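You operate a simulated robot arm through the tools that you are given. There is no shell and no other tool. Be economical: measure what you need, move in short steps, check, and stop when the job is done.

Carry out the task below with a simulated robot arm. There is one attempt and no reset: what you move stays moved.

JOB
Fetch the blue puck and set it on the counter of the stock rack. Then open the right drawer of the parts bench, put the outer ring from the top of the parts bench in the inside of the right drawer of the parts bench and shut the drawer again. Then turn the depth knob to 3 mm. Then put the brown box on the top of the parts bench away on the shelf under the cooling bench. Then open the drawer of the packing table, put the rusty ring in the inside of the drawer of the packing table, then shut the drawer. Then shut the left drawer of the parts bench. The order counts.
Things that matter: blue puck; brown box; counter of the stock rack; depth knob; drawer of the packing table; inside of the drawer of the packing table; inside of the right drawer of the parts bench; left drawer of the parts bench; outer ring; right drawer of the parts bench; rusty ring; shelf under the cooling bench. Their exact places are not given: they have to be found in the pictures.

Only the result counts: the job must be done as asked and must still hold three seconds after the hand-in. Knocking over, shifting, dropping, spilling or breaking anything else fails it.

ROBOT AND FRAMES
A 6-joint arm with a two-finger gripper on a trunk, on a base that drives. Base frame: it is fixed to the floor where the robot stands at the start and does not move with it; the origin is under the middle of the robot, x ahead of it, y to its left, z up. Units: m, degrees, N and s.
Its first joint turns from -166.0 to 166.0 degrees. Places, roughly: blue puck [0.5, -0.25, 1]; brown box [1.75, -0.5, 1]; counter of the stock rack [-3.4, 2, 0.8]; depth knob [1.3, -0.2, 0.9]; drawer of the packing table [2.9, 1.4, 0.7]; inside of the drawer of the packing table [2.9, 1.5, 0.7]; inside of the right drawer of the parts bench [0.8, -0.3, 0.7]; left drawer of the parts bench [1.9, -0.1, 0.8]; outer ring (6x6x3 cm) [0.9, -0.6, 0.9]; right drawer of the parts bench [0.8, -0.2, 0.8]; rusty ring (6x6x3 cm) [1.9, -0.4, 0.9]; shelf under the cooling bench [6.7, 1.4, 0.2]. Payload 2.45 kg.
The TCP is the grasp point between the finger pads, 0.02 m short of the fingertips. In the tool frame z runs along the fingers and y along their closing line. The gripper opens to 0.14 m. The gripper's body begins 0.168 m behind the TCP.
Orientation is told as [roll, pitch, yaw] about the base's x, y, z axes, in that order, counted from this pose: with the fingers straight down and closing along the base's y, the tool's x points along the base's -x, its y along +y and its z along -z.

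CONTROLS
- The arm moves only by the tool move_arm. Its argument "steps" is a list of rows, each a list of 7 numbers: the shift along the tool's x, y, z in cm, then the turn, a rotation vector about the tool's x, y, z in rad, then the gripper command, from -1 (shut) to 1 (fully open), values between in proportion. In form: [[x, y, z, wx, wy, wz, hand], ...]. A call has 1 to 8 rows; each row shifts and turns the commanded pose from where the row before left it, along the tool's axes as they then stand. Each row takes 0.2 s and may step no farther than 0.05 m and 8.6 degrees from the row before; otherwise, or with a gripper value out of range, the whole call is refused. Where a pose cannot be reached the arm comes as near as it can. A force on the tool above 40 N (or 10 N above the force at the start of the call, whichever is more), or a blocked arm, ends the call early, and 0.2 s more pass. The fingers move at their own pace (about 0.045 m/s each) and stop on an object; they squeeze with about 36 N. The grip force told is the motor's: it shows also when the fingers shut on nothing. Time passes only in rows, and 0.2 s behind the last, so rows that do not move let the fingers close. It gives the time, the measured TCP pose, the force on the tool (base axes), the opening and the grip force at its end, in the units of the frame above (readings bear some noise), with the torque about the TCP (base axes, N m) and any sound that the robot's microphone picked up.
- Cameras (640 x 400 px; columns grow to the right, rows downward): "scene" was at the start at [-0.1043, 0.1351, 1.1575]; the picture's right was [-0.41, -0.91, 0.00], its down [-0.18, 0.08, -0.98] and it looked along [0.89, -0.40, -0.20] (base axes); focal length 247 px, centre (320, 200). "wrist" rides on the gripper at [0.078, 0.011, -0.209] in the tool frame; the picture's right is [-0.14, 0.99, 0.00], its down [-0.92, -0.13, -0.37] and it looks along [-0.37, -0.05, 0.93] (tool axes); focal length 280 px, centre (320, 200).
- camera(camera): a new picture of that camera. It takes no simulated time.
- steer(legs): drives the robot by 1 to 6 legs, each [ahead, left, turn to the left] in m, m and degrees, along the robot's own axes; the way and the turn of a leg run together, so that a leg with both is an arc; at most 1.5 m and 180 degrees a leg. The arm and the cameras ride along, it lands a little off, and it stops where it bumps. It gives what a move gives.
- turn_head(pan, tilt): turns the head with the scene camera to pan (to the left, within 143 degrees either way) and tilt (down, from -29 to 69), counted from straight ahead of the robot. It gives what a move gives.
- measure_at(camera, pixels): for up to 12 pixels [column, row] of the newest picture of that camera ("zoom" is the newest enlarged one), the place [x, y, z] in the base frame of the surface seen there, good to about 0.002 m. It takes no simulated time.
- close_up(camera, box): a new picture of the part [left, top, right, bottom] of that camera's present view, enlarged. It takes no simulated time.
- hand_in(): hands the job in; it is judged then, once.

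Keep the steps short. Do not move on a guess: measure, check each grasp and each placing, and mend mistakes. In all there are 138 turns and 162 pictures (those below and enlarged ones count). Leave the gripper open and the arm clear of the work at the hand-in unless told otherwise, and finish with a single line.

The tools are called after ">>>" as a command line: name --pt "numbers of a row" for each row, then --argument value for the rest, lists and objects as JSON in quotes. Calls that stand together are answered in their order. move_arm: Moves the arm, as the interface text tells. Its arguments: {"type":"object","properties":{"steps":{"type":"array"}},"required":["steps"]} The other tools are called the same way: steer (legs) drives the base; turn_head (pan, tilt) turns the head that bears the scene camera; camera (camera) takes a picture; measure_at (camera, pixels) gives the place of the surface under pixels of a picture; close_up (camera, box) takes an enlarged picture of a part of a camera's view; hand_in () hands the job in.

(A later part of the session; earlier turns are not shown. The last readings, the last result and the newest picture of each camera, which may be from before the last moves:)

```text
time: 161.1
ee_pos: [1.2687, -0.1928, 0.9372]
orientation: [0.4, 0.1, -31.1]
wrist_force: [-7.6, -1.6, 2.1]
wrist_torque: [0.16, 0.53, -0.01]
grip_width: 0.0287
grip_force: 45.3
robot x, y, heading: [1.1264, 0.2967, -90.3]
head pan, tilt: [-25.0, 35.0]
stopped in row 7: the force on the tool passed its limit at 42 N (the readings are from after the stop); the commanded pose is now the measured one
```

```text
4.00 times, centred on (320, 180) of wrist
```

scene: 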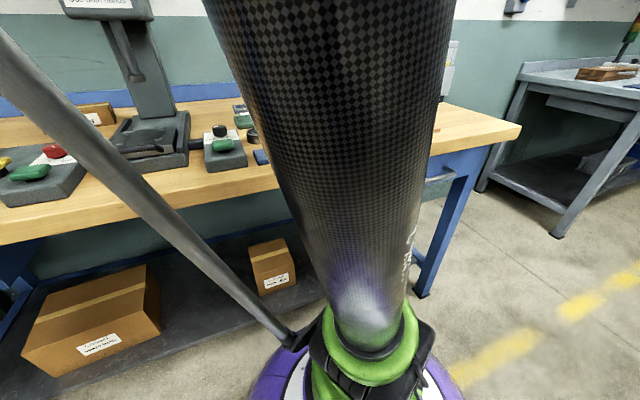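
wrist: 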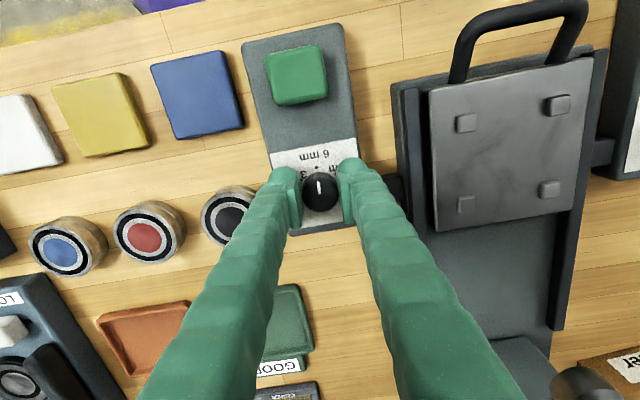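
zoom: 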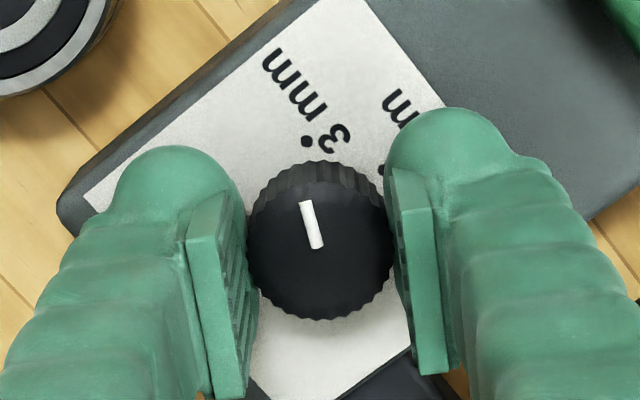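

The pointer now points about at the 3 mm dot. I release, rise and look.

>>> move_arm --pt "0 0 0 0 0 0 -0.2" --pt "0 0 0 0 0 0 -0.2" --pt "0 0 0 0 0 0 -0.2" --pt "0 0 -2 0 0 0 -0.2" --pt "0 0 -4 0 0 0 -0.2" --pt "0 0 -4 0 0 0 -0.2" --pt "0 0 -4 0 0 0 -0.2"

>>> camera --camera "wrist"

>>> close_up --camera "wrist" --box '[280, 110, 360, 190]'

```text
time: 162.7
ee_pos: [1.2732, -0.1941, 1.0806]
orientation: [0.4, 0.2, -31.2]
wrist_force: [-0.6, -0.2, 0.4]
wrist_torque: [-0.03, -0.04, -0.01]
grip_width: 0.0561
grip_force: 0.0
robot x, y, heading: [1.1277, 0.3018, -90.4]
head pan, tilt: [-25.0, 35.0]
```

```text
104 pictures are left
```

wrist: 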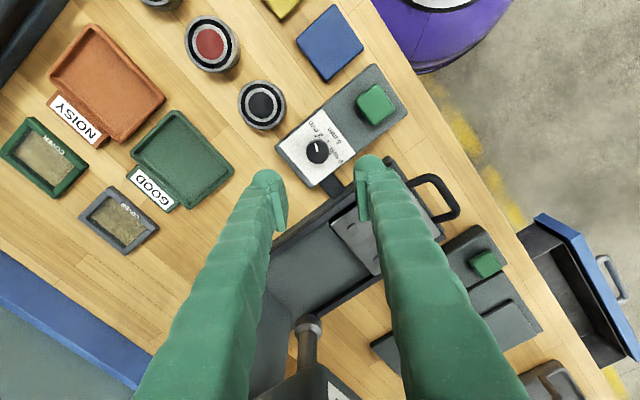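

```text
5.00 times, centred on (320, 150) of wrist
```

zoom: 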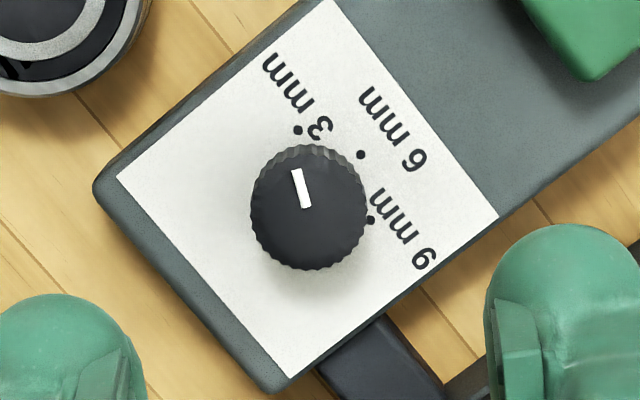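

>>> measure_at --camera "zoom" --pixels '[[305, 207], [296, 170], [298, 130], [360, 155], [370, 220], [308, 210], [300, 188]]'

>>> close_up --camera "wrist" --box '[304, 134, 334, 164]'

```text
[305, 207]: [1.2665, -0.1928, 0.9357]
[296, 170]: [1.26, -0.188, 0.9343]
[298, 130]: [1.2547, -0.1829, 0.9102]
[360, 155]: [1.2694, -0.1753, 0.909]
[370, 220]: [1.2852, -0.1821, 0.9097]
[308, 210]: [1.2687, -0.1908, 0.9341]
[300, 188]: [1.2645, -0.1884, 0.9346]
```

```text
13.33 times, centred on (319, 149) of wrist
```

zoom: 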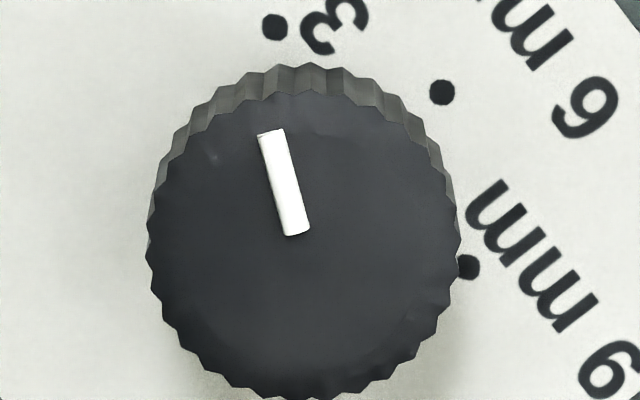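

From the dots the pointer is at about 156°, some 6° past the 3 mm mark (150°). I regrip and turn it back by 6°.

>>> move_arm --pt "0 0 4.5 0 0 0 -0.2" --pt "0 0 4.5 0 0 0 -0.2" --pt "0 0 3 0 0 0 -0.2" --pt "0 0 2.4 0 0 0 -0.2" --pt "0 0 0 0 0 0 -1" --pt "0 0 0 0 0 0 -1" --pt "0 0 0 0 0 0 -1" --pt "0 0 0 0 0 0 -1"

>>> move_arm --pt "0 0 0 0 0 0.053 -1" --pt "0 0 0 0 0 0.053 -1" --pt "0 0 0 0 0 0 -1"

>>> move_arm --pt "0 0 0 0 0 0 -0.2" --pt "0 0 0 0 0 0 -0.2" --pt "0 0 0 0 0 0 -0.2" --pt "0 0 -2 0 0 0 -0.2" --pt "0 0 -4 0 0 0 -0.2" --pt "0 0 -4 0 0 0 -0.2" --pt "0 0 -4 0 0 0 -0.2"

>>> close_up --camera "wrist" --box '[304, 134, 334, 164]'

```text
time: 164.5
ee_pos: [1.2703, -0.1933, 0.9333]
orientation: [0.3, 0.1, -31.0]
wrist_force: [-7.6, -16.0, -9.3]
wrist_torque: [-0.25, -0.1, 0.02]
grip_width: 0.0285
grip_force: 45.2
robot x, y, heading: [1.1278, 0.2981, -89.8]
head pan, tilt: [-25.0, 35.0]
```

```text
time: 165.3
ee_pos: [1.2717, -0.1941, 0.9338]
orientation: [0.3, 0.1, -37.3]
wrist_force: [-13.4, -31.6, 8.6]
wrist_torque: [-0.32, 0.22, 0.1]
grip_width: 0.0286
grip_force: 45.5
robot x, y, heading: [1.1294, 0.3022, -90.2]
head pan, tilt: [-25.0, 35.0]
```

```text
time: 166.9
ee_pos: [1.2717, -0.1903, 1.0732]
orientation: [0.5, 0.0, -37.3]
wrist_force: [-0.1, -0.4, -0.3]
wrist_torque: [0.0, 0.01, 0.05]
grip_width: 0.0564
grip_force: 0.2
robot x, y, heading: [1.1301, 0.2987, -90.1]
head pan, tilt: [-25.0, 35.0]
```

```text
13.33 times, centred on (319, 149) of wrist
```

zoom: 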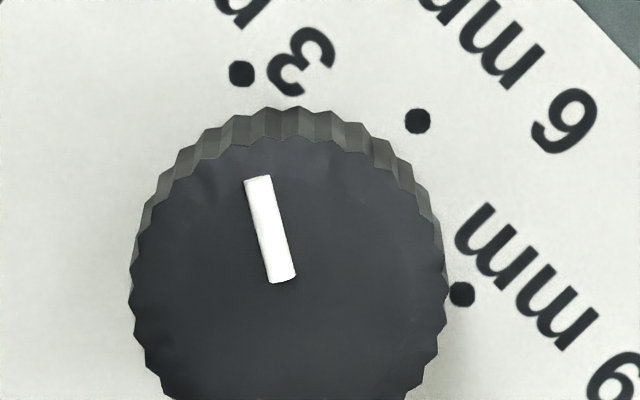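

The pointer is at about 149°, on the 3 mm dot. Next the brown box. I raise the arm and look at the left part of the bench.

>>> move_arm --pt "0 0 -4 0 0 0 0.5" --pt "0 0 -4 0 0 0 0.5" --pt "0 0 -4 0 0 0 0.5" --pt "0 0 -2 0 0 0 0.5"

>>> turn_head --pan 30 --tilt 20

>>> camera --camera "scene"

>>> close_up --camera "scene" --box '[150, 60, 450, 260]'

```text
time: 167.9
ee_pos: [1.2687, -0.1953, 1.2158]
orientation: [0.5, 0.2, -37.1]
wrist_force: [-0.4, 0.8, -1.0]
wrist_torque: [-0.01, -0.02, -0.01]
grip_width: 0.1047
grip_force: 0.1
robot x, y, heading: [1.1244, 0.3009, -89.9]
head pan, tilt: [-25.0, 35.0]
```

```text
time: 169.1
ee_pos: [1.2703, -0.1953, 1.214]
orientation: [0.4, 0.1, -37.2]
wrist_force: [0.6, 0.4, 1.1]
wrist_torque: [-0.03, -0.01, 0.0]
grip_width: 0.1051
grip_force: 0.1
robot x, y, heading: [1.1266, 0.2998, -90.0]
head pan, tilt: [30.0, 20.0]
```

```text
100 pictures are left
```

scene: 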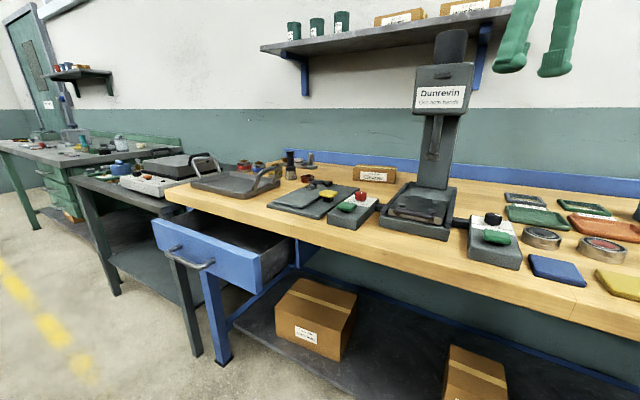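

```text
2.00 times, centred on (300, 160) of scene
```

zoom: 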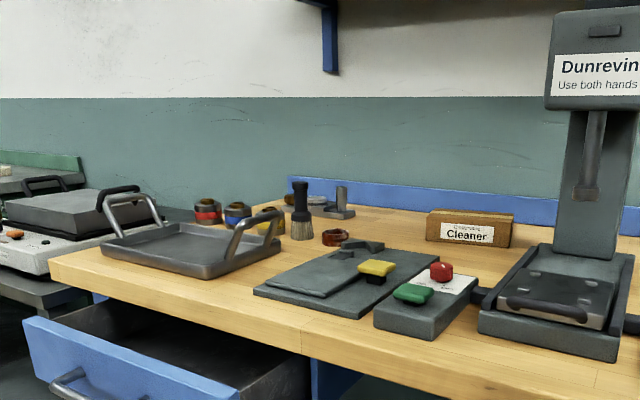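

The "Cleaner" box is the brown box on the bench top; the rusty ring is at zoom (335,237). I measure both and the surroundings.

>>> measure_at --camera "zoom" --pixels '[[470, 233], [428, 225], [512, 232], [470, 213], [428, 240], [335, 233], [323, 238], [348, 238], [300, 190], [590, 60], [590, 180], [330, 70]]'

>>> measure_at --camera "scene" --pixels '[[445, 100], [470, 105], [380, 45], [450, 50], [205, 245], [165, 248], [211, 267], [230, 265], [250, 270], [298, 265], [300, 235], [360, 168]]'

```text
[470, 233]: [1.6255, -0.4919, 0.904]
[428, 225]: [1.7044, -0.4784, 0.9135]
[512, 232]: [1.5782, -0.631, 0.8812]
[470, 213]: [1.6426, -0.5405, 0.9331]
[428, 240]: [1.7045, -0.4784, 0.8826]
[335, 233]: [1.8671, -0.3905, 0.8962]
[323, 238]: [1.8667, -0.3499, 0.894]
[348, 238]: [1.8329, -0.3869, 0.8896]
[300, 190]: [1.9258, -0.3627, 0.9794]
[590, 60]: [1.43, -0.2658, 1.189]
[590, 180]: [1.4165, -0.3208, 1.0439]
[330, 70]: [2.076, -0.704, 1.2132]
```

```text
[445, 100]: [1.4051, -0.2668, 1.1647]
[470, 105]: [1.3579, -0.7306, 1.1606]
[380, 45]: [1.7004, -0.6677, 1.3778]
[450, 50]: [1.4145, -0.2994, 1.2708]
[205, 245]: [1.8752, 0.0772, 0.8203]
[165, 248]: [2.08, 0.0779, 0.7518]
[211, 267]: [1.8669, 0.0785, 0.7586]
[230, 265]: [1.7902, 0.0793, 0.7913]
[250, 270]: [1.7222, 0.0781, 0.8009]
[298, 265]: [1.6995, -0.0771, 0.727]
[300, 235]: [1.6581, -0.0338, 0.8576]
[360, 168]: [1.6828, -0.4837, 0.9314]
```

The box: front face y about -0.48, x 1.575–1.705, top z 0.933. The press head (x up to about 1.48, y from -0.27, z above 1.15) must be kept clear, so I first draw the arm in and then drive left.

>>> move_arm --pt "2.4 3.2 0 0 0 0 0.3" --pt "2.4 3.2 0 0 0 0 0.3" --pt "2.4 3.2 0 0 0 0 0.3" --pt "2.4 3.2 0 0 0 0 0.3"

>>> steer --legs '[[-0.08, 0.5, 0]]'

>>> turn_head --pan 15 --tilt 20

>>> camera --camera "scene"

```text
time: 170.1
ee_pos: [1.2692, -0.0376, 1.2134]
orientation: [0.4, 0.1, -37.1]
wrist_force: [0.8, 0.4, 0.1]
wrist_torque: [0.08, 0.05, -0.02]
grip_width: 0.091
grip_force: 0.0
robot x, y, heading: [1.1278, 0.3005, -90.0]
head pan, tilt: [30.0, 20.0]
```

```text
time: 173.1
ee_pos: [1.7764, 0.0462, 1.2135]
orientation: [0.4, 0.1, -37.1]
wrist_force: [-1.0, 0.0, -0.4]
wrist_torque: [0.04, 0.02, -0.03]
grip_width: 0.0911
grip_force: 0.0
robot x, y, heading: [1.6373, 0.3805, -89.8]
head pan, tilt: [30.0, 20.0]
```

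```text
time: 173.9
ee_pos: [1.7757, 0.0456, 1.2139]
orientation: [0.4, 0.1, -37.0]
wrist_force: [0.5, 0.7, 0.1]
wrist_torque: [0.0, -0.01, 0.02]
grip_width: 0.0911
grip_force: 0.1
robot x, y, heading: [1.6354, 0.3817, -89.9]
head pan, tilt: [15.0, 20.0]
```

```text
98 pictures are left
```

scene: 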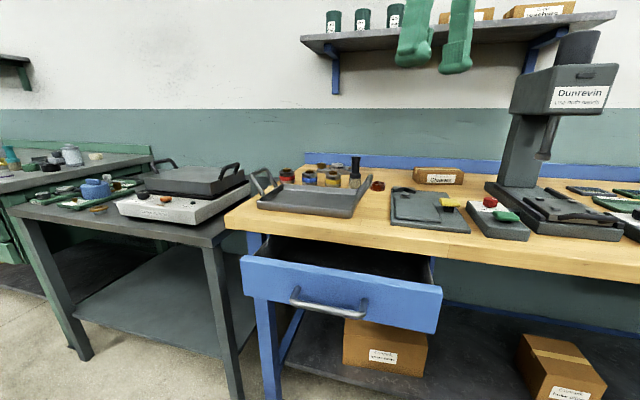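

>>> measure_at --camera "scene" --pixels '[[530, 88], [513, 105], [548, 100], [400, 40], [440, 50], [330, 40], [500, 45], [440, 178], [415, 170], [462, 172], [377, 185], [480, 200]]'

```text
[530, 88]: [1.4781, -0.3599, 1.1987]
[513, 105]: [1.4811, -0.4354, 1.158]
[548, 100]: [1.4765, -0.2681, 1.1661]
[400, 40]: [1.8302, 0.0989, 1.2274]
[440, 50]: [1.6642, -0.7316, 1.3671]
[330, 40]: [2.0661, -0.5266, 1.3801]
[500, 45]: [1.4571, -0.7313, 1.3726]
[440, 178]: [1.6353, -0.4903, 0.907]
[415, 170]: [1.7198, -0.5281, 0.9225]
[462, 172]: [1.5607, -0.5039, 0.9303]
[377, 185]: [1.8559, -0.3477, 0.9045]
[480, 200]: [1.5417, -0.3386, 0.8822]
```

The shelf above begins at y -0.527, underside z 1.37, and the press head ends at x 1.48. I turn the gripper to yaw 0, come over the bench, and will go in low under the shelf.

>>> move_arm --pt "0 0 0 0 0 -0.129 0.5" --pt "0 0 0 0 0 -0.129 0.5" --pt "0 0 0 0 0 -0.129 0.5" --pt "0 0 0 0 0 -0.129 0.5" --pt "0 0 0 0 0 -0.129 0.5" --pt "2 -4 0 0 0 0 0.5" --pt "2 -4 0 0 0 0 0.5" --pt "2 -4 0 0 0 0 0.5"

>>> move_arm --pt "2 -4 0 0 0 0 0.5" --pt "2 -4 0 0 0 0 0.5" --pt "2 -4 0 0 0 0 0.5" --pt "1.6 -4 2 0 0 0 0.5" --pt "0 -3 3.5 0 0 0 0.5" --pt "0 -3 3.5 0 0 0 0.5" --pt "0 -2 4 0 0 0 0.5" --pt "0 0 4 0 0 0 0.5"

>>> camera --camera "wrist"

```text
time: 175.7
ee_pos: [1.7132, -0.0736, 1.2129]
orientation: [0.3, -0.1, 0.0]
wrist_force: [-0.1, 0.1, -1.1]
wrist_torque: [-0.07, 0.01, -0.02]
grip_width: 0.1052
grip_force: 0.2
robot x, y, heading: [1.6328, 0.3819, -89.8]
head pan, tilt: [15.0, 20.0]
```

```text
time: 177.5
ee_pos: [1.6401, -0.3138, 1.0396]
orientation: [0.4, 0.0, -0.2]
wrist_force: [0.1, 1.0, 0.3]
wrist_torque: [-0.02, -0.01, 0.0]
grip_width: 0.1048
grip_force: 0.1
robot x, y, heading: [1.6296, 0.3816, -90.1]
head pan, tilt: [15.0, 20.0]
```

```text
97 pictures are left
```

wrist: 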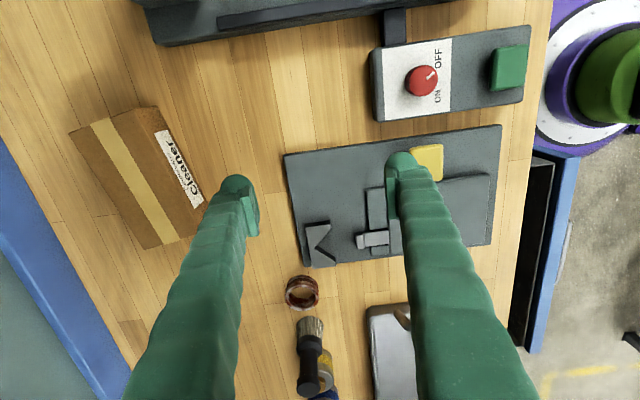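

>>> measure_at --camera "wrist" --pixels '[[72, 132], [155, 108], [142, 248], [205, 205], [135, 180], [160, 130], [195, 190], [300, 292], [287, 292], [318, 292], [303, 277], [303, 308]]'

>>> close_up --camera "wrist" --box '[40, 90, 240, 270]'

```text
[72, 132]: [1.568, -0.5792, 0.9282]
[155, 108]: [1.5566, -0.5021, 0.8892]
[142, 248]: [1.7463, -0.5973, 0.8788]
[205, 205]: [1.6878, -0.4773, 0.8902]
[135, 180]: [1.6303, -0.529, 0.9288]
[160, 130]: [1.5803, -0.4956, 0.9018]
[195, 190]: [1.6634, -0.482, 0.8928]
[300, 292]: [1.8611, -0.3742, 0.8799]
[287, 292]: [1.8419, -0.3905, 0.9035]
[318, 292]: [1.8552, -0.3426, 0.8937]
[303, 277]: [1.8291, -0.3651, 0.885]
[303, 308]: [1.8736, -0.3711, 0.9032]
```

```text
2.22 times, centred on (140, 180) of wrist
```

zoom: 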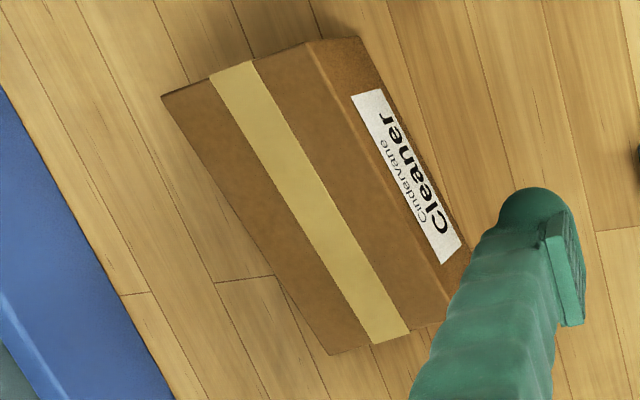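

>>> measure_at --camera "zoom" --pixels '[[168, 100], [306, 50], [438, 320], [332, 350], [345, 100], [440, 290], [250, 230], [375, 190]]'

```text
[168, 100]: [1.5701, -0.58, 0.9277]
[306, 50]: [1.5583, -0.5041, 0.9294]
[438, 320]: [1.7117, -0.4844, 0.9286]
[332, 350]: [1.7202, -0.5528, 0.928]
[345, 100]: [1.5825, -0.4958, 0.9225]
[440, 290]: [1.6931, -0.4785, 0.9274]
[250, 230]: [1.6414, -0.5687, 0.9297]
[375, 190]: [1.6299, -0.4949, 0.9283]
```

The box: centre (1.640,-0.530), 15.5 × 7.5 × 5 cm, turned 7°. Before choosing the grasp I look at the cooling bench and its shelf, since that sets how I must hold the box.

>>> turn_head --pan 100 --tilt 5

>>> camera --camera "scene"

>>> close_up --camera "scene" --box '[240, 150, 400, 250]'

```text
time: 179.1
ee_pos: [1.6398, -0.3124, 1.0406]
orientation: [0.4, -0.1, -0.2]
wrist_force: [-0.1, 0.2, 0.5]
wrist_torque: [-0.01, 0.0, 0.01]
grip_width: 0.1051
grip_force: 0.0
robot x, y, heading: [1.6336, 0.3822, -89.9]
head pan, tilt: [100.0, 5.0]
```

```text
95 pictures are left
```

scene: 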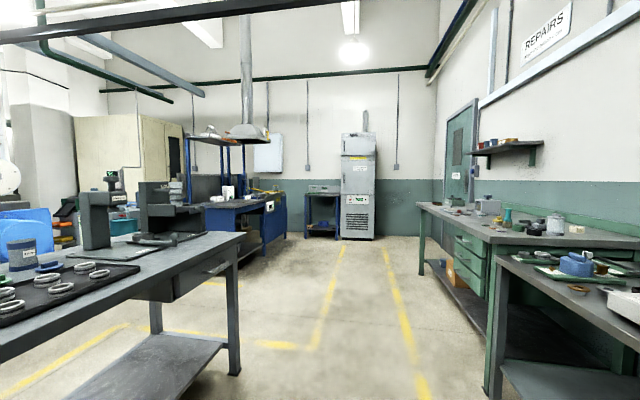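

```text
4.00 times, centred on (320, 200) of scene
```

zoom: 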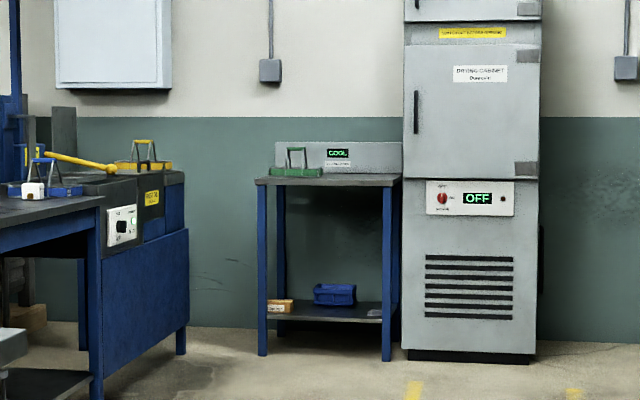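

The cooling bench ("COOL") is between the blue table and the drying cabinet. I measure its shelf and top.

>>> measure_at --camera "zoom" --pixels '[[325, 318], [325, 309], [360, 312], [262, 345], [386, 350], [325, 184], [290, 165], [275, 305], [335, 292], [300, 316], [375, 313], [325, 250]]'

```text
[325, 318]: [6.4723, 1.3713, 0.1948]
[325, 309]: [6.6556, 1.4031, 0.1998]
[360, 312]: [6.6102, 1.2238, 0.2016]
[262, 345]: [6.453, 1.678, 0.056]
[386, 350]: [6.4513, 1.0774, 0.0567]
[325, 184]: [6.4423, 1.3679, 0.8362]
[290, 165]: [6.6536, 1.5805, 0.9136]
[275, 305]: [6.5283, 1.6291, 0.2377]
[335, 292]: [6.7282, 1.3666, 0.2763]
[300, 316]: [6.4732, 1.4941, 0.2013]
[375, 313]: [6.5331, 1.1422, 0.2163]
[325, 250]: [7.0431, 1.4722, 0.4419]
```

The shelf: front edge x 6.47, z 0.20, a blue bin from x about 6.7; the bench top above (front x 6.44, z 0.80–0.84). A straight-down tool would not fit under the top, so I'll finally hold the box with the tool slanted 45° along its long side. Plan: grip it from above, turn it in place so that its long side runs along y, then regrip slanted. First I move over the box.

>>> move_arm --pt "0 0 2 0 0 0 0.6" --pt "0 -4.4 1 0 0 0 0.6" --pt "0 -4.4 0 0 0 0 0.6" --pt "0 -4.4 0 0 0 0 0.6" --pt "0 -4.4 0 0 0 0 0.6" --pt "0 -4.1 0 0 0 -0.122 0.6" --pt "0 0 0 0 0 0 0.6"

>>> camera --camera "wrist"

```text
time: 180.7
ee_pos: [1.638, -0.5283, 1.0098]
orientation: [0.4, -0.2, 7.0]
wrist_force: [0.0, 0.0, 0.0]
wrist_torque: [-0.01, 0.01, -0.03]
grip_width: 0.1119
grip_force: 0.0
robot x, y, heading: [1.6338, 0.3857, -90.1]
head pan, tilt: [100.0, 5.0]
```

```text
93 pictures are left
```

wrist: 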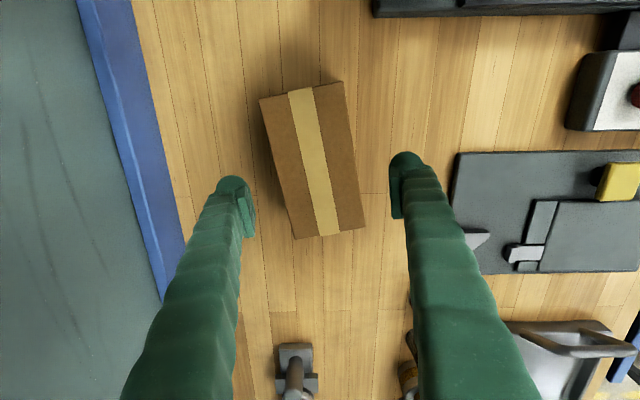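

The box is aligned between the fingers. I go down to z 0.906 and close.

>>> move_arm --pt "0 0 4 0 0 0 0.6" --pt "0 0 4 0 0 0 0.6" --pt "0 0 2.3 0 0 0 0.6" --pt "0 0 0 0 0 0 -1" --pt "0 0 0 0 0 0 -1" --pt "0 0 0 0 0 0 -1" --pt "0 0 0 0 0 0 -1"

>>> move_arm --pt "0 0 -0.5 0 0 0 -1" --pt "0 0 -0.5 0 0 0 -1" --pt "0 0 -0.7 0 0 0 -1" --pt "0 0 -0.8 0 0 0 -1" --pt "0 0 -0.5 0 0 0 -1" --pt "0 0 0 0 0 0 -1"

```text
time: 182.3
ee_pos: [1.6413, -0.5285, 0.9075]
orientation: [0.3, -0.2, 6.8]
wrist_force: [0.1, -0.1, 0.7]
wrist_torque: [0.12, -0.01, 0.15]
grip_width: 0.0932
grip_force: 36.3
robot x, y, heading: [1.6314, 0.3821, -90.1]
head pan, tilt: [100.0, 5.0]
```

```text
time: 183.7
ee_pos: [1.6409, -0.5302, 0.9382]
orientation: [0.3, -0.2, 6.9]
wrist_force: [-0.7, -0.2, -5.9]
wrist_torque: [-0.01, -0.02, -0.01]
grip_width: 0.0906
grip_force: 36.4
robot x, y, heading: [1.6304, 0.384, -89.7]
head pan, tilt: [100.0, 5.0]
```

Held (load about 6 N, width 9.1 cm). Now I turn it 97° clockwise in place at this height.

>>> move_arm --pt "0 0 -1 0 0 0.141 -1" --pt "0 0 0 0 0 0.141 -1" --pt "0 0 0 0 0 0.141 -1" --pt "0 0 0 0 0 0.141 -1" --pt "0 0 0 0 0 0.141 -1" --pt "0 0 0 0 0 0.141 -1" --pt "0 0 0 0 0 0.141 -1" --pt "0 0 0 0 0 0.141 -1"

>>> move_arm --pt "0 0 0 0 0 0.141 -1" --pt "0 0 0 0 0 0.141 -1" --pt "0 0 0 0 0 0.141 -1" --pt "0 0 0 0 0 0.141 -1" --pt "1.5 0 0 0 0 0 -1" --pt "0 0 0 0 0 0 -1"

>>> camera --camera "wrist"

```text
time: 185.5
ee_pos: [1.6393, -0.5298, 0.9452]
orientation: [0.3, 0.3, -58.0]
wrist_force: [0.0, 0.4, -5.8]
wrist_torque: [-0.05, -0.02, 0.01]
grip_width: 0.0905
grip_force: 35.9
robot x, y, heading: [1.6331, 0.3842, -89.9]
head pan, tilt: [100.0, 5.0]
```

```text
time: 186.9
ee_pos: [1.6392, -0.514, 0.9465]
orientation: [0.1, 0.4, -90.2]
wrist_force: [-0.2, -0.7, -6.8]
wrist_torque: [-0.01, 0.02, -0.02]
grip_width: 0.0904
grip_force: 36.1
robot x, y, heading: [1.633, 0.3831, -89.4]
head pan, tilt: [100.0, 5.0]
```

```text
92 pictures are left
```

wrist: 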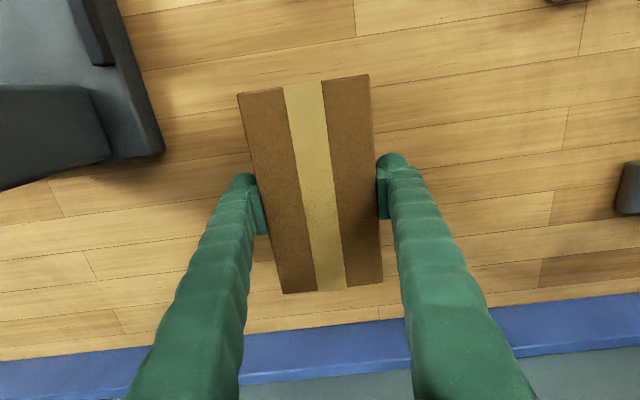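

I lower it 3.8 cm, watching the force.

>>> move_arm --pt "0 0 1.5 0 0 0 -1" --pt "0 0 1.2 0 0 0 -1" --pt "0 0 0.6 0 0 0 -1" --pt "0 0 0.4 0 0 0 -1" --pt "0 0 0 0 0 0 -1"

```text
time: 188.1
ee_pos: [1.6392, -0.5141, 0.9098]
orientation: [0.2, 0.3, -90.0]
wrist_force: [1.4, -7.3, 25.8]
wrist_torque: [-0.2, -0.42, -0.04]
grip_width: 0.0906
grip_force: 36.1
robot x, y, heading: [1.6337, 0.385, -89.9]
head pan, tilt: [100.0, 5.0]
```

It has touched down. I relieve, open wide, rise, and tilt the tool 45°.

>>> move_arm --pt "0 0 -0.2 0 0 0 -1" --pt "0 0 0 0 0 0 0.3" --pt "0 0 0 0 0 0 0.7" --pt "0 0 0 0 0 0 0.7" --pt "0 0 -3 0 0 0 0.7" --pt "0 0 -4 0 0 0 0.7" --pt "0 0 -3 0 0 0 0.7"

>>> move_arm --pt "0 0 0 0 -0.1309 0 0.7" --pt "0 0 0 0 -0.1309 0 0.7" --pt "0 0 0 0 -0.1309 0 0.7" --pt "0 0 0 0 -0.1309 0 0.7" --pt "0 0 0 0 -0.1309 0 0.7" --pt "0 0 0 0 -0.1309 0 0.7" --pt "0 0 0 0 0 0 0.7"

>>> camera --camera "wrist"

```text
time: 189.7
ee_pos: [1.6392, -0.5145, 1.0111]
orientation: [0.1, 0.4, -90.1]
wrist_force: [-0.5, 1.0, 0.0]
wrist_torque: [0.0, 0.0, -0.01]
grip_width: 0.1191
grip_force: 0.1
robot x, y, heading: [1.6345, 0.3845, -90.0]
head pan, tilt: [100.0, 5.0]
```

```text
time: 191.3
ee_pos: [1.6396, -0.5141, 1.0113]
orientation: [0.2, -44.6, -90.3]
wrist_force: [0.5, 0.3, 0.0]
wrist_torque: [0.01, 0.01, 0.01]
grip_width: 0.119
grip_force: 0.0
robot x, y, heading: [1.6338, 0.383, -89.9]
head pan, tilt: [100.0, 5.0]
```

```text
91 pictures are left
```

wrist: 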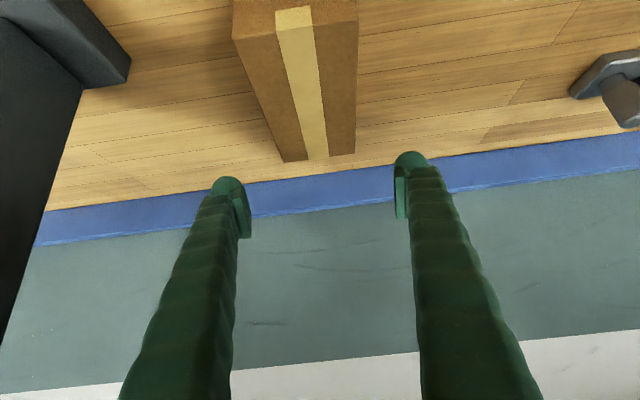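

Now straight down 9.5 cm so that the fingers straddle the box, then close.

>>> move_arm --pt "1.7 0 1.7 0 0 0 0.7" --pt "1.7 0 1.7 0 0 0 0.7" --pt "1.7 0 1.7 0 0 0 0.7" --pt "1.6 0 1.6 0 0 0 0.7" --pt "0 0 0 0 0 0 -1" --pt "0 0 0 0 0 0 -1" --pt "0 0 0 0 0 0 -1" --pt "0 0 0 0 0 0 -1"

>>> move_arm --pt "-0.3 0 -0.3 0 0 0 -1" --pt "-0.4 0 -0.4 0 0 0 -1" --pt "-0.5 0 -0.5 0 0 0 -1" --pt "-0.8 0 -0.8 0 0 0 -1" --pt "-0.8 0 -0.8 0 0 0 -1" --pt "0 0 0 0 0 0 -1"

>>> camera --camera "wrist"

```text
time: 193.1
ee_pos: [1.6387, -0.5125, 0.9182]
orientation: [0.2, -44.6, -90.3]
wrist_force: [2.0, 0.6, 0.5]
wrist_torque: [-0.11, 0.03, 0.02]
grip_width: 0.093
grip_force: 36.1
robot x, y, heading: [1.628, 0.3841, -89.7]
head pan, tilt: [100.0, 5.0]
```

```text
time: 194.5
ee_pos: [1.6377, -0.515, 0.9561]
orientation: [0.2, -44.6, -90.4]
wrist_force: [0.8, 0.6, -5.8]
wrist_torque: [-0.02, 0.0, 0.0]
grip_width: 0.0925
grip_force: 35.9
robot x, y, heading: [1.6315, 0.3828, -89.9]
head pan, tilt: [100.0, 5.0]
```

```text
90 pictures are left
```

wrist: 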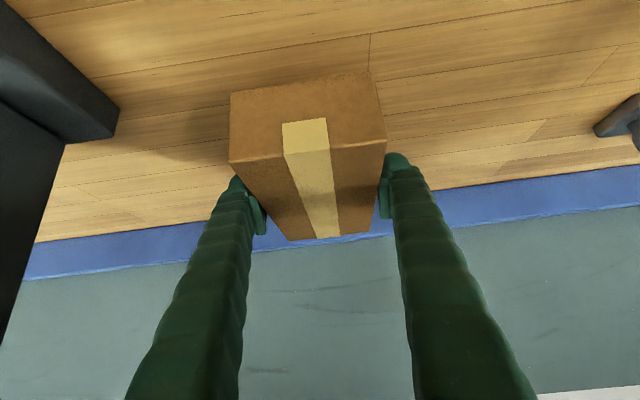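

The box is held with the slanted tool. I raise and draw it back carefully to about y -0.2, z 1.15.

>>> move_arm --pt "-1.6 0 -1.6 0 0 0 -1" --pt "-1.7 0 -1.7 0 0 0 -1" --pt "-1.7 0 -1.7 0 0 0 -1" --pt "1.34 0 -3.04 0 0 0 -1" --pt "1.34 0 -3.04 0 0 0 -1" --pt "1.34 0 -3.04 0 0 0 -1" --pt "1.34 0 -3.04 0 0 0 -1" --pt "1.34 0 -3.04 0 0 0 -1"

>>> move_arm --pt "1.34 0 -3.04 0 0 0 -1" --pt "1.34 0 -3.04 0 0 0 -1" --pt "1.34 0 -3.04 0 0 0 -1" --pt "1.34 0 -3.04 0 0 0 -1" --pt "0 0 0 0 0 0 -1"

>>> turn_head --pan 100 --tilt 30

>>> camera --camera "scene"

>>> turn_head --pan 143 --tilt 25

>>> camera --camera "scene"

```text
time: 196.3
ee_pos: [1.6385, -0.3609, 1.0889]
orientation: [0.2, -44.5, -90.3]
wrist_force: [-0.1, -0.2, -6.1]
wrist_torque: [0.01, -0.02, -0.02]
grip_width: 0.0927
grip_force: 36.1
robot x, y, heading: [1.6364, 0.3858, -89.8]
head pan, tilt: [100.0, 5.0]
```

```text
time: 197.5
ee_pos: [1.6419, -0.2351, 1.1383]
orientation: [0.2, -44.6, -90.3]
wrist_force: [-0.5, 0.1, -6.2]
wrist_torque: [-0.04, -0.01, -0.02]
grip_width: 0.0928
grip_force: 35.6
robot x, y, heading: [1.6335, 0.3849, -90.0]
head pan, tilt: [100.0, 5.0]
```

```text
time: 198.3
ee_pos: [1.6408, -0.2355, 1.1388]
orientation: [0.2, -44.6, -90.2]
wrist_force: [0.0, 0.2, -5.3]
wrist_torque: [-0.05, 0.0, 0.01]
grip_width: 0.0927
grip_force: 36.1
robot x, y, heading: [1.6343, 0.3826, -89.9]
head pan, tilt: [100.0, 30.0]
```

```text
89 pictures are left
```

scene: 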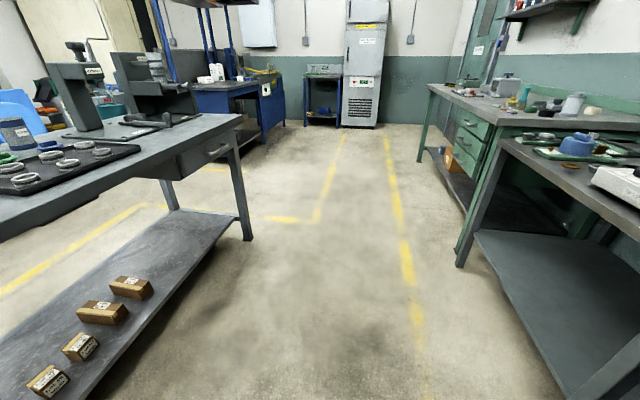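

```text
time: 199.4
ee_pos: [1.6405, -0.2366, 1.1383]
orientation: [0.2, -44.7, -90.3]
wrist_force: [-0.2, -1.0, -5.0]
wrist_torque: [-0.02, 0.0, 0.01]
grip_width: 0.0925
grip_force: 35.7
robot x, y, heading: [1.6325, 0.3862, -89.9]
head pan, tilt: [143.0, 25.0]
```

```text
88 pictures are left
```

scene: 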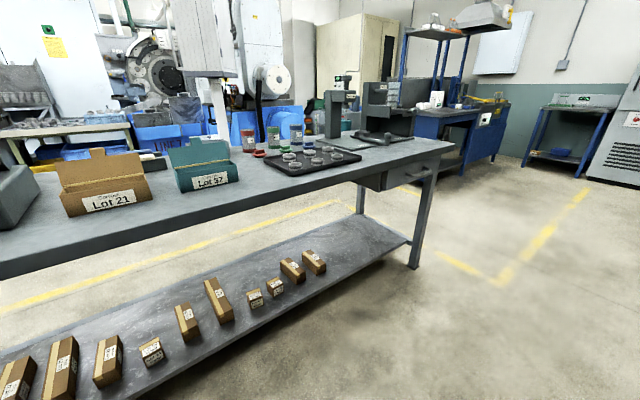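

The packing table with its drawer (handle near (413,180)) lies beside the route. I measure it and the shelf parts for the drive.

>>> measure_at --camera "scene" --pixels '[[415, 175], [380, 180], [200, 215], [440, 150], [410, 265], [230, 350], [450, 143], [10, 275], [505, 140]]'

>>> close_up --camera "scene" --box '[240, 90, 480, 240]'

```text
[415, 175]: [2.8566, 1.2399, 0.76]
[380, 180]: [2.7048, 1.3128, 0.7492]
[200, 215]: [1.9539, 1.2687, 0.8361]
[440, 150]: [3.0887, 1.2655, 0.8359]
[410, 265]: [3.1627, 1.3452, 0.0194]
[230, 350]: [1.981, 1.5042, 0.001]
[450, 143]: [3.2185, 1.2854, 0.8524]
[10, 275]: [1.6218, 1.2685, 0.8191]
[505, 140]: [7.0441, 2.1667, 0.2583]
```

```text
2.67 times, centred on (360, 165) of scene
```

zoom: 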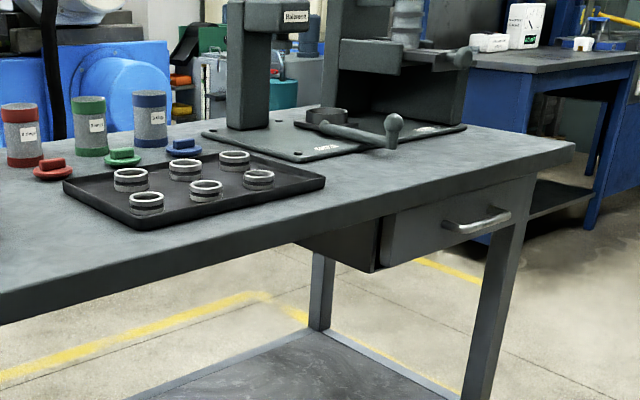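

I back away from the bench, turn to face +x, and drive down the aisle, stopping short to look.

>>> steer --legs '[[-0.22, 0, 0], [0, 0, 90], [1.4, 0, 0], [1.3, 0, 0]]'

>>> turn_head --pan 10 --tilt 20

>>> camera --camera "scene"

```text
time: 217.7
ee_pos: [4.9186, 0.7607, 1.1364]
orientation: [0.2, -44.6, 2.0]
wrist_force: [-0.5, -0.6, -5.7]
wrist_torque: [0.0, -0.02, -0.02]
grip_width: 0.0929
grip_force: 35.9
robot x, y, heading: [4.3011, 0.7331, 2.5]
head pan, tilt: [143.0, 25.0]
```

```text
time: 219.8
ee_pos: [4.9182, 0.7633, 1.1381]
orientation: [0.2, -44.4, 2.0]
wrist_force: [0.3, -0.1, -4.9]
wrist_torque: [-0.02, -0.07, 0.0]
grip_width: 0.0927
grip_force: 36.1
robot x, y, heading: [4.3011, 0.7311, 2.4]
head pan, tilt: [10.0, 20.0]
```

```text
86 pictures are left
```

scene: 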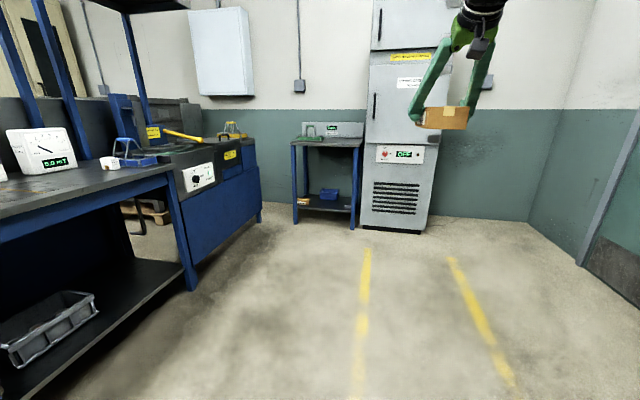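

>>> measure_at --camera "scene" --pixels '[[192, 285], [258, 220], [215, 150], [295, 215], [352, 225], [325, 207], [305, 200], [328, 195], [345, 208], [325, 144], [365, 225]]'

>>> close_up --camera "scene" --box '[270, 110, 390, 240]'

```text
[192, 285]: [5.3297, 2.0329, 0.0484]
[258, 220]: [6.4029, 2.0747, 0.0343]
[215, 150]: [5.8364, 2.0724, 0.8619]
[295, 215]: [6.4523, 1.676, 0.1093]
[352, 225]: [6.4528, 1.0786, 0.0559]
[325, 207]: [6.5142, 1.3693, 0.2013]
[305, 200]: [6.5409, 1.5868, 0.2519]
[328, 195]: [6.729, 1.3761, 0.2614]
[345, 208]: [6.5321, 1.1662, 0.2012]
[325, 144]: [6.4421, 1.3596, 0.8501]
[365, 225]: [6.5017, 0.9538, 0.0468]
```

```text
3.08 times, centred on (330, 175) of scene
```

zoom: 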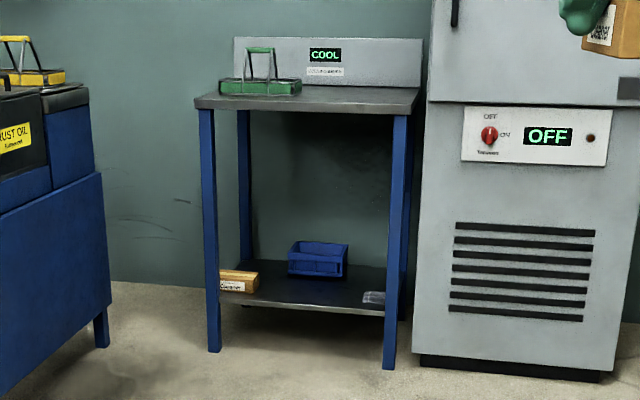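

The shelf is free at y 1.24–1.5, x 6.47–6.70. I drive to about (5.82,1.365), in two parts.

>>> steer --legs '[[0.75, 0.29, -2.4]]'

```text
time: 224.1
ee_pos: [5.6664, 1.0434, 1.1377]
orientation: [0.2, -44.7, -0.5]
wrist_force: [-0.1, -0.3, -5.4]
wrist_torque: [0.01, 0.01, -0.01]
grip_width: 0.0928
grip_force: 36.0
robot x, y, heading: [5.0501, 1.0372, -0.2]
head pan, tilt: [10.0, 20.0]
```

>>> steer --legs '[[0.77, 0.328, 0.2]]'

>>> turn_head --pan -5 --tilt 40

>>> camera --camera "scene"

```text
time: 228.6
ee_pos: [6.4424, 1.3778, 1.1383]
orientation: [0.2, -44.6, 0.2]
wrist_force: [-0.4, 0.4, -5.2]
wrist_torque: [0.0, 0.03, 0.0]
grip_width: 0.0926
grip_force: 36.2
robot x, y, heading: [5.8224, 1.3595, 0.5]
head pan, tilt: [10.0, 20.0]
```

```text
time: 229.4
ee_pos: [6.4428, 1.3772, 1.1367]
orientation: [0.2, -44.5, 0.1]
wrist_force: [0.5, -0.4, -5.7]
wrist_torque: [-0.01, -0.01, -0.02]
grip_width: 0.0926
grip_force: 36.0
robot x, y, heading: [5.8241, 1.3642, 0.2]
head pan, tilt: [-5.0, 40.0]
```

```text
84 pictures are left
```

scene: 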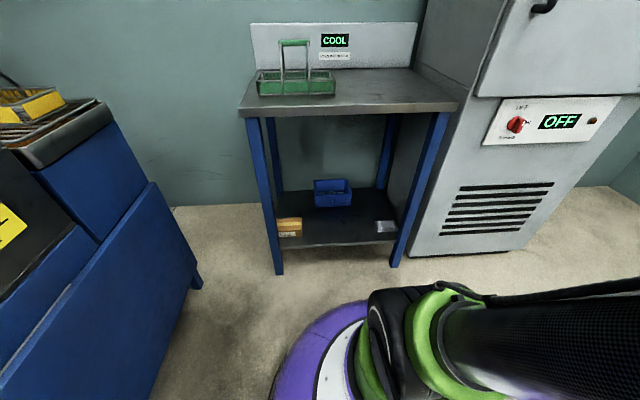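

The box is above the bench top's front edge now. I back the robot 0.1 m, draw the arm back a bit, and then lower the box in front of the bench.

>>> steer --legs '[[-0.1, 0, 0]]'

>>> move_arm --pt "1.5 0 -1.5 0 0 0 -1" --pt "1.5 0 -1.5 0 0 0 -1" --pt "1.5 0 -1.5 0 0 0 -1" --pt "1.5 0 1.5 0 0 0 -1" --pt "2.3 0 2.3 0 0 0 -1" --pt "2.8 0 2.8 0 0 0 -1" --pt "2.8 0 2.8 0 0 0 -1" --pt "2.8 0 2.8 0 0 0 -1"

>>> move_arm --pt "2.8 0 2.8 0 0 0 -1" --pt "2.8 0 2.8 0 0 0 -1" --pt "2.8 0 2.8 0 0 0 -1" --pt "2.8 0 2.8 0 0 0 -1" --pt "2.8 0 2.8 0 0 0 -1" --pt "2.8 0 2.8 0 0 0 -1" --pt "2 0 2 0 0 0 -1"

>>> camera --camera "scene"

>>> camera --camera "wrist"

```text
time: 230.6
ee_pos: [6.3389, 1.3784, 1.1375]
orientation: [0.2, -44.6, 0.2]
wrist_force: [1.0, -0.4, -6.4]
wrist_torque: [-0.01, -0.02, 0.0]
grip_width: 0.0929
grip_force: 36.0
robot x, y, heading: [5.72, 1.3645, 0.8]
head pan, tilt: [-5.0, 40.0]
```

```text
time: 232.4
ee_pos: [6.2717, 1.3758, 0.9646]
orientation: [0.2, -44.6, 0.4]
wrist_force: [0.8, -0.4, -7.0]
wrist_torque: [-0.02, 0.0, 0.02]
grip_width: 0.0926
grip_force: 35.7
robot x, y, heading: [5.7212, 1.3669, 0.6]
head pan, tilt: [-5.0, 40.0]
```

```text
time: 234.0
ee_pos: [6.2699, 1.3778, 0.695]
orientation: [0.2, -44.5, 0.2]
wrist_force: [0.2, 0.0, -5.6]
wrist_torque: [0.01, 0.0, 0.01]
grip_width: 0.0926
grip_force: 36.1
robot x, y, heading: [5.7195, 1.3634, 1.1]
head pan, tilt: [-5.0, 40.0]
```

```text
83 pictures are left
```

scene: 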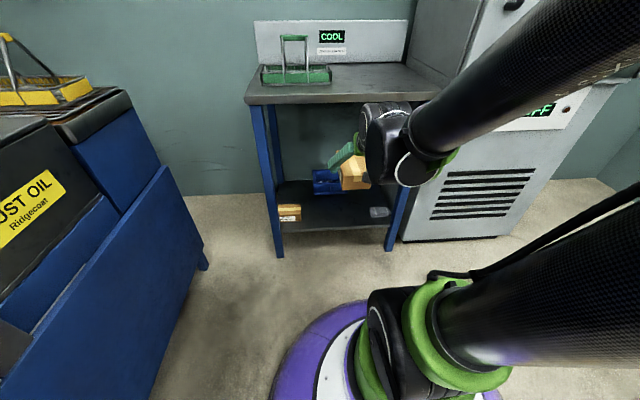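

```text
82 pictures are left
```

wrist: 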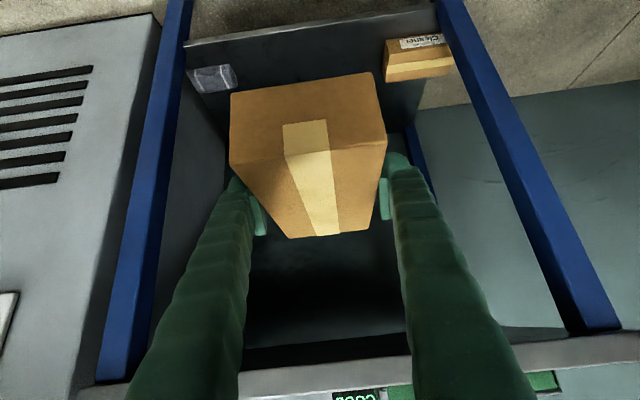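

All clear so far. I lower on to z about 0.30.

>>> move_arm --pt "2.3 0 2.3 0 0 0 -1" --pt "2.8 0 2.8 0 0 0 -1" --pt "2.8 0 2.8 0 0 0 -1" --pt "2.8 0 2.8 0 0 0 -1" --pt "2.8 0 2.8 0 0 0 -1" --pt "2.8 0 2.8 0 0 0 -1" --pt "2.8 0 2.8 0 0 0 -1"

>>> move_arm --pt "2.8 0 2.8 0 0 0 -1" --pt "2.8 0 2.8 0 0 0 -1" --pt "2.5 0 2.5 0 0 0 -1" --pt "0 0 0 0 0 0 -1"

>>> camera --camera "scene"

>>> camera --camera "wrist"

```text
time: 235.6
ee_pos: [6.2955, 1.3787, 0.5702]
orientation: [0.1, -44.4, 0.3]
wrist_force: [-0.9, -0.3, -6.1]
wrist_torque: [-0.01, 0.0, 0.0]
grip_width: 0.0928
grip_force: 36.1
out of reach, approached as far as the arm can: row 4, 5, 6, 7
robot x, y, heading: [5.7208, 1.3665, 0.7]
head pan, tilt: [-5.0, 40.0]
```

```text
time: 236.6
ee_pos: [6.3179, 1.3827, 0.5649]
orientation: [0.3, -44.5, 0.3]
wrist_force: [0.3, 0.5, -5.7]
wrist_torque: [-0.02, -0.02, -0.02]
grip_width: 0.093
grip_force: 36.6
out of reach, approached as far as the arm can: row 1, 2, 3
robot x, y, heading: [5.7216, 1.3614, 0.8]
head pan, tilt: [-5.0, 40.0]
```

```text
81 pictures are left
```

scene: 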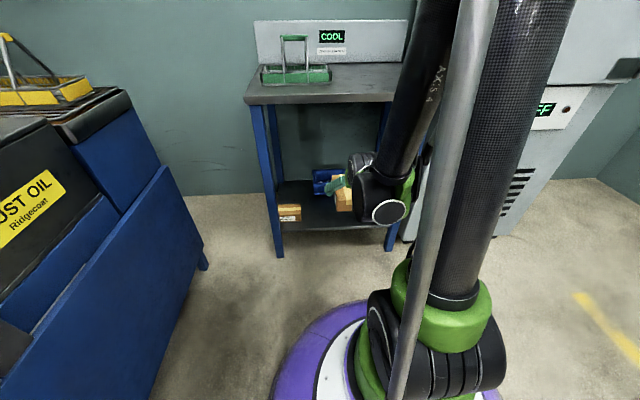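

```text
80 pictures are left
```

wrist: 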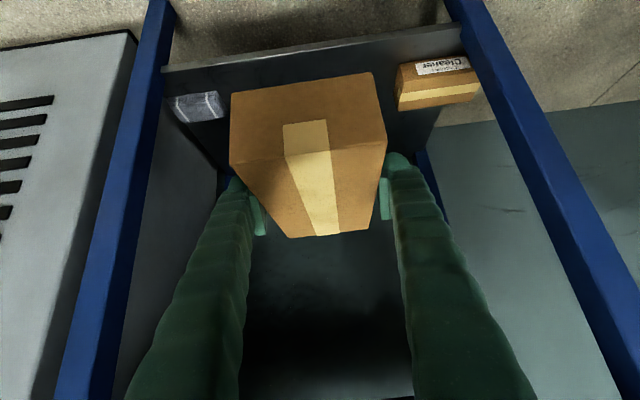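

The arm cannot get lower this close to its trunk. Reach may be better farther out, so I move 10 cm forward (under the top at mid height, clear of everything) and try lowering again.

>>> move_arm --pt "-1.8 0 1.8 0 0 0 -1" --pt "-1.8 0 1.8 0 0 0 -1" --pt "-1.8 0 1.8 0 0 0 -1" --pt "-1.8 0 1.8 0 0 0 -1" --pt "1.4 0 1.4 0 0 0 -1" --pt "1.4 0 1.4 0 0 0 -1"

>>> camera --camera "scene"

```text
time: 238.0
ee_pos: [6.4162, 1.3819, 0.5332]
orientation: [0.1, -44.5, 0.3]
wrist_force: [0.6, -0.7, -5.7]
wrist_torque: [-0.03, 0.02, 0.0]
grip_width: 0.0927
grip_force: 35.6
out of reach, approached as far as the arm can: row 6
robot x, y, heading: [5.7188, 1.3639, 0.8]
head pan, tilt: [-5.0, 40.0]
```

```text
79 pictures are left
```

scene: 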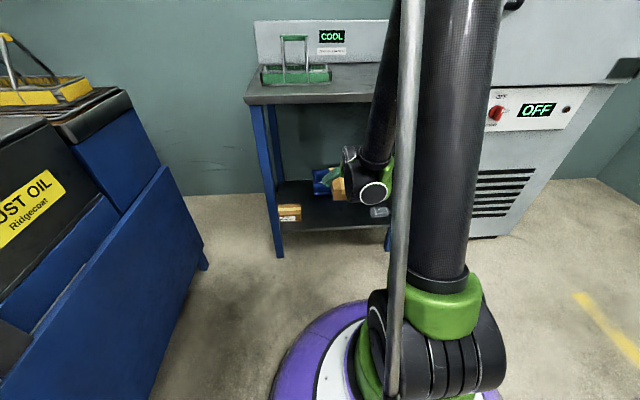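

The limit seems to be the wrist bend with the forearm steep; farther out the arm should get lower. I back the robot by 0.16 m and then move outward and down together.

>>> steer --legs '[[-0.16, 0, -0.5]]'

>>> move_arm --pt "-2 0 2 0 0 0 -1" --pt "-2 0 2 0 0 0 -1" --pt "-2 0 2 0 0 0 -1" --pt "-1 0 2.5 0 0 0 -1" --pt "-0.5 0 2.5 0 0 0 -1" --pt "0.5 0 2.5 0 0 0 -1" --pt "1 0 2 0 0 0 -1"

>>> camera --camera "wrist"

```text
time: 239.4
ee_pos: [6.2529, 1.3754, 0.5342]
orientation: [0.1, -44.5, -0.1]
wrist_force: [1.0, -0.5, -4.9]
wrist_torque: [0.0, -0.01, -0.03]
grip_width: 0.0927
grip_force: 35.6
robot x, y, heading: [5.557, 1.365, 0.2]
head pan, tilt: [-5.0, 40.0]
```

```text
time: 241.0
ee_pos: [6.4052, 1.375, 0.4662]
orientation: [0.2, -44.5, 0.0]
wrist_force: [-0.6, -0.2, -6.4]
wrist_torque: [0.04, -0.03, 0.0]
grip_width: 0.0927
grip_force: 35.5
robot x, y, heading: [5.5567, 1.362, 0.2]
head pan, tilt: [-5.0, 40.0]
```

```text
78 pictures are left
```

wrist: 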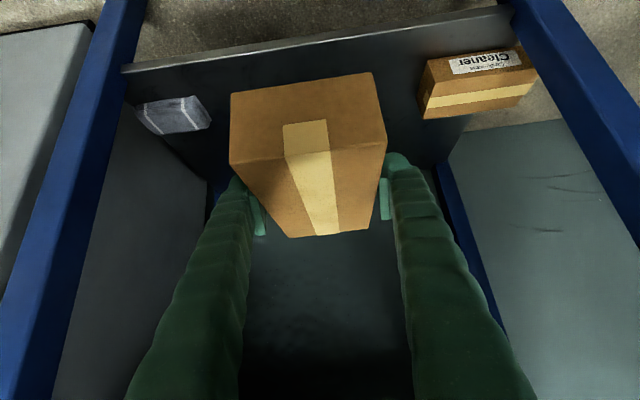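

It works: z 0.466 at 0.85 m with no limit. I continue outward and down.

>>> move_arm --pt "1.5 0 2 0 0 0 -1" --pt "1.5 0 2 0 0 0 -1" --pt "1 0 2.5 0 0 0 -1" --pt "0.5 0 2.5 0 0 0 -1" --pt "0.5 0 2.5 0 0 0 -1" --pt "0 0 0 0 0 0 -1"

```text
time: 242.4
ee_pos: [6.4716, 1.3755, 0.3708]
orientation: [0.2, -44.2, -0.2]
wrist_force: [0.7, -0.1, -5.8]
wrist_torque: [-0.01, 0.01, 0.02]
grip_width: 0.0927
grip_force: 35.6
out of reach, approached as far as the arm can: row 2, 3, 4, 5
robot x, y, heading: [5.5583, 1.3665, 0.3]
head pan, tilt: [-5.0, 40.0]
```

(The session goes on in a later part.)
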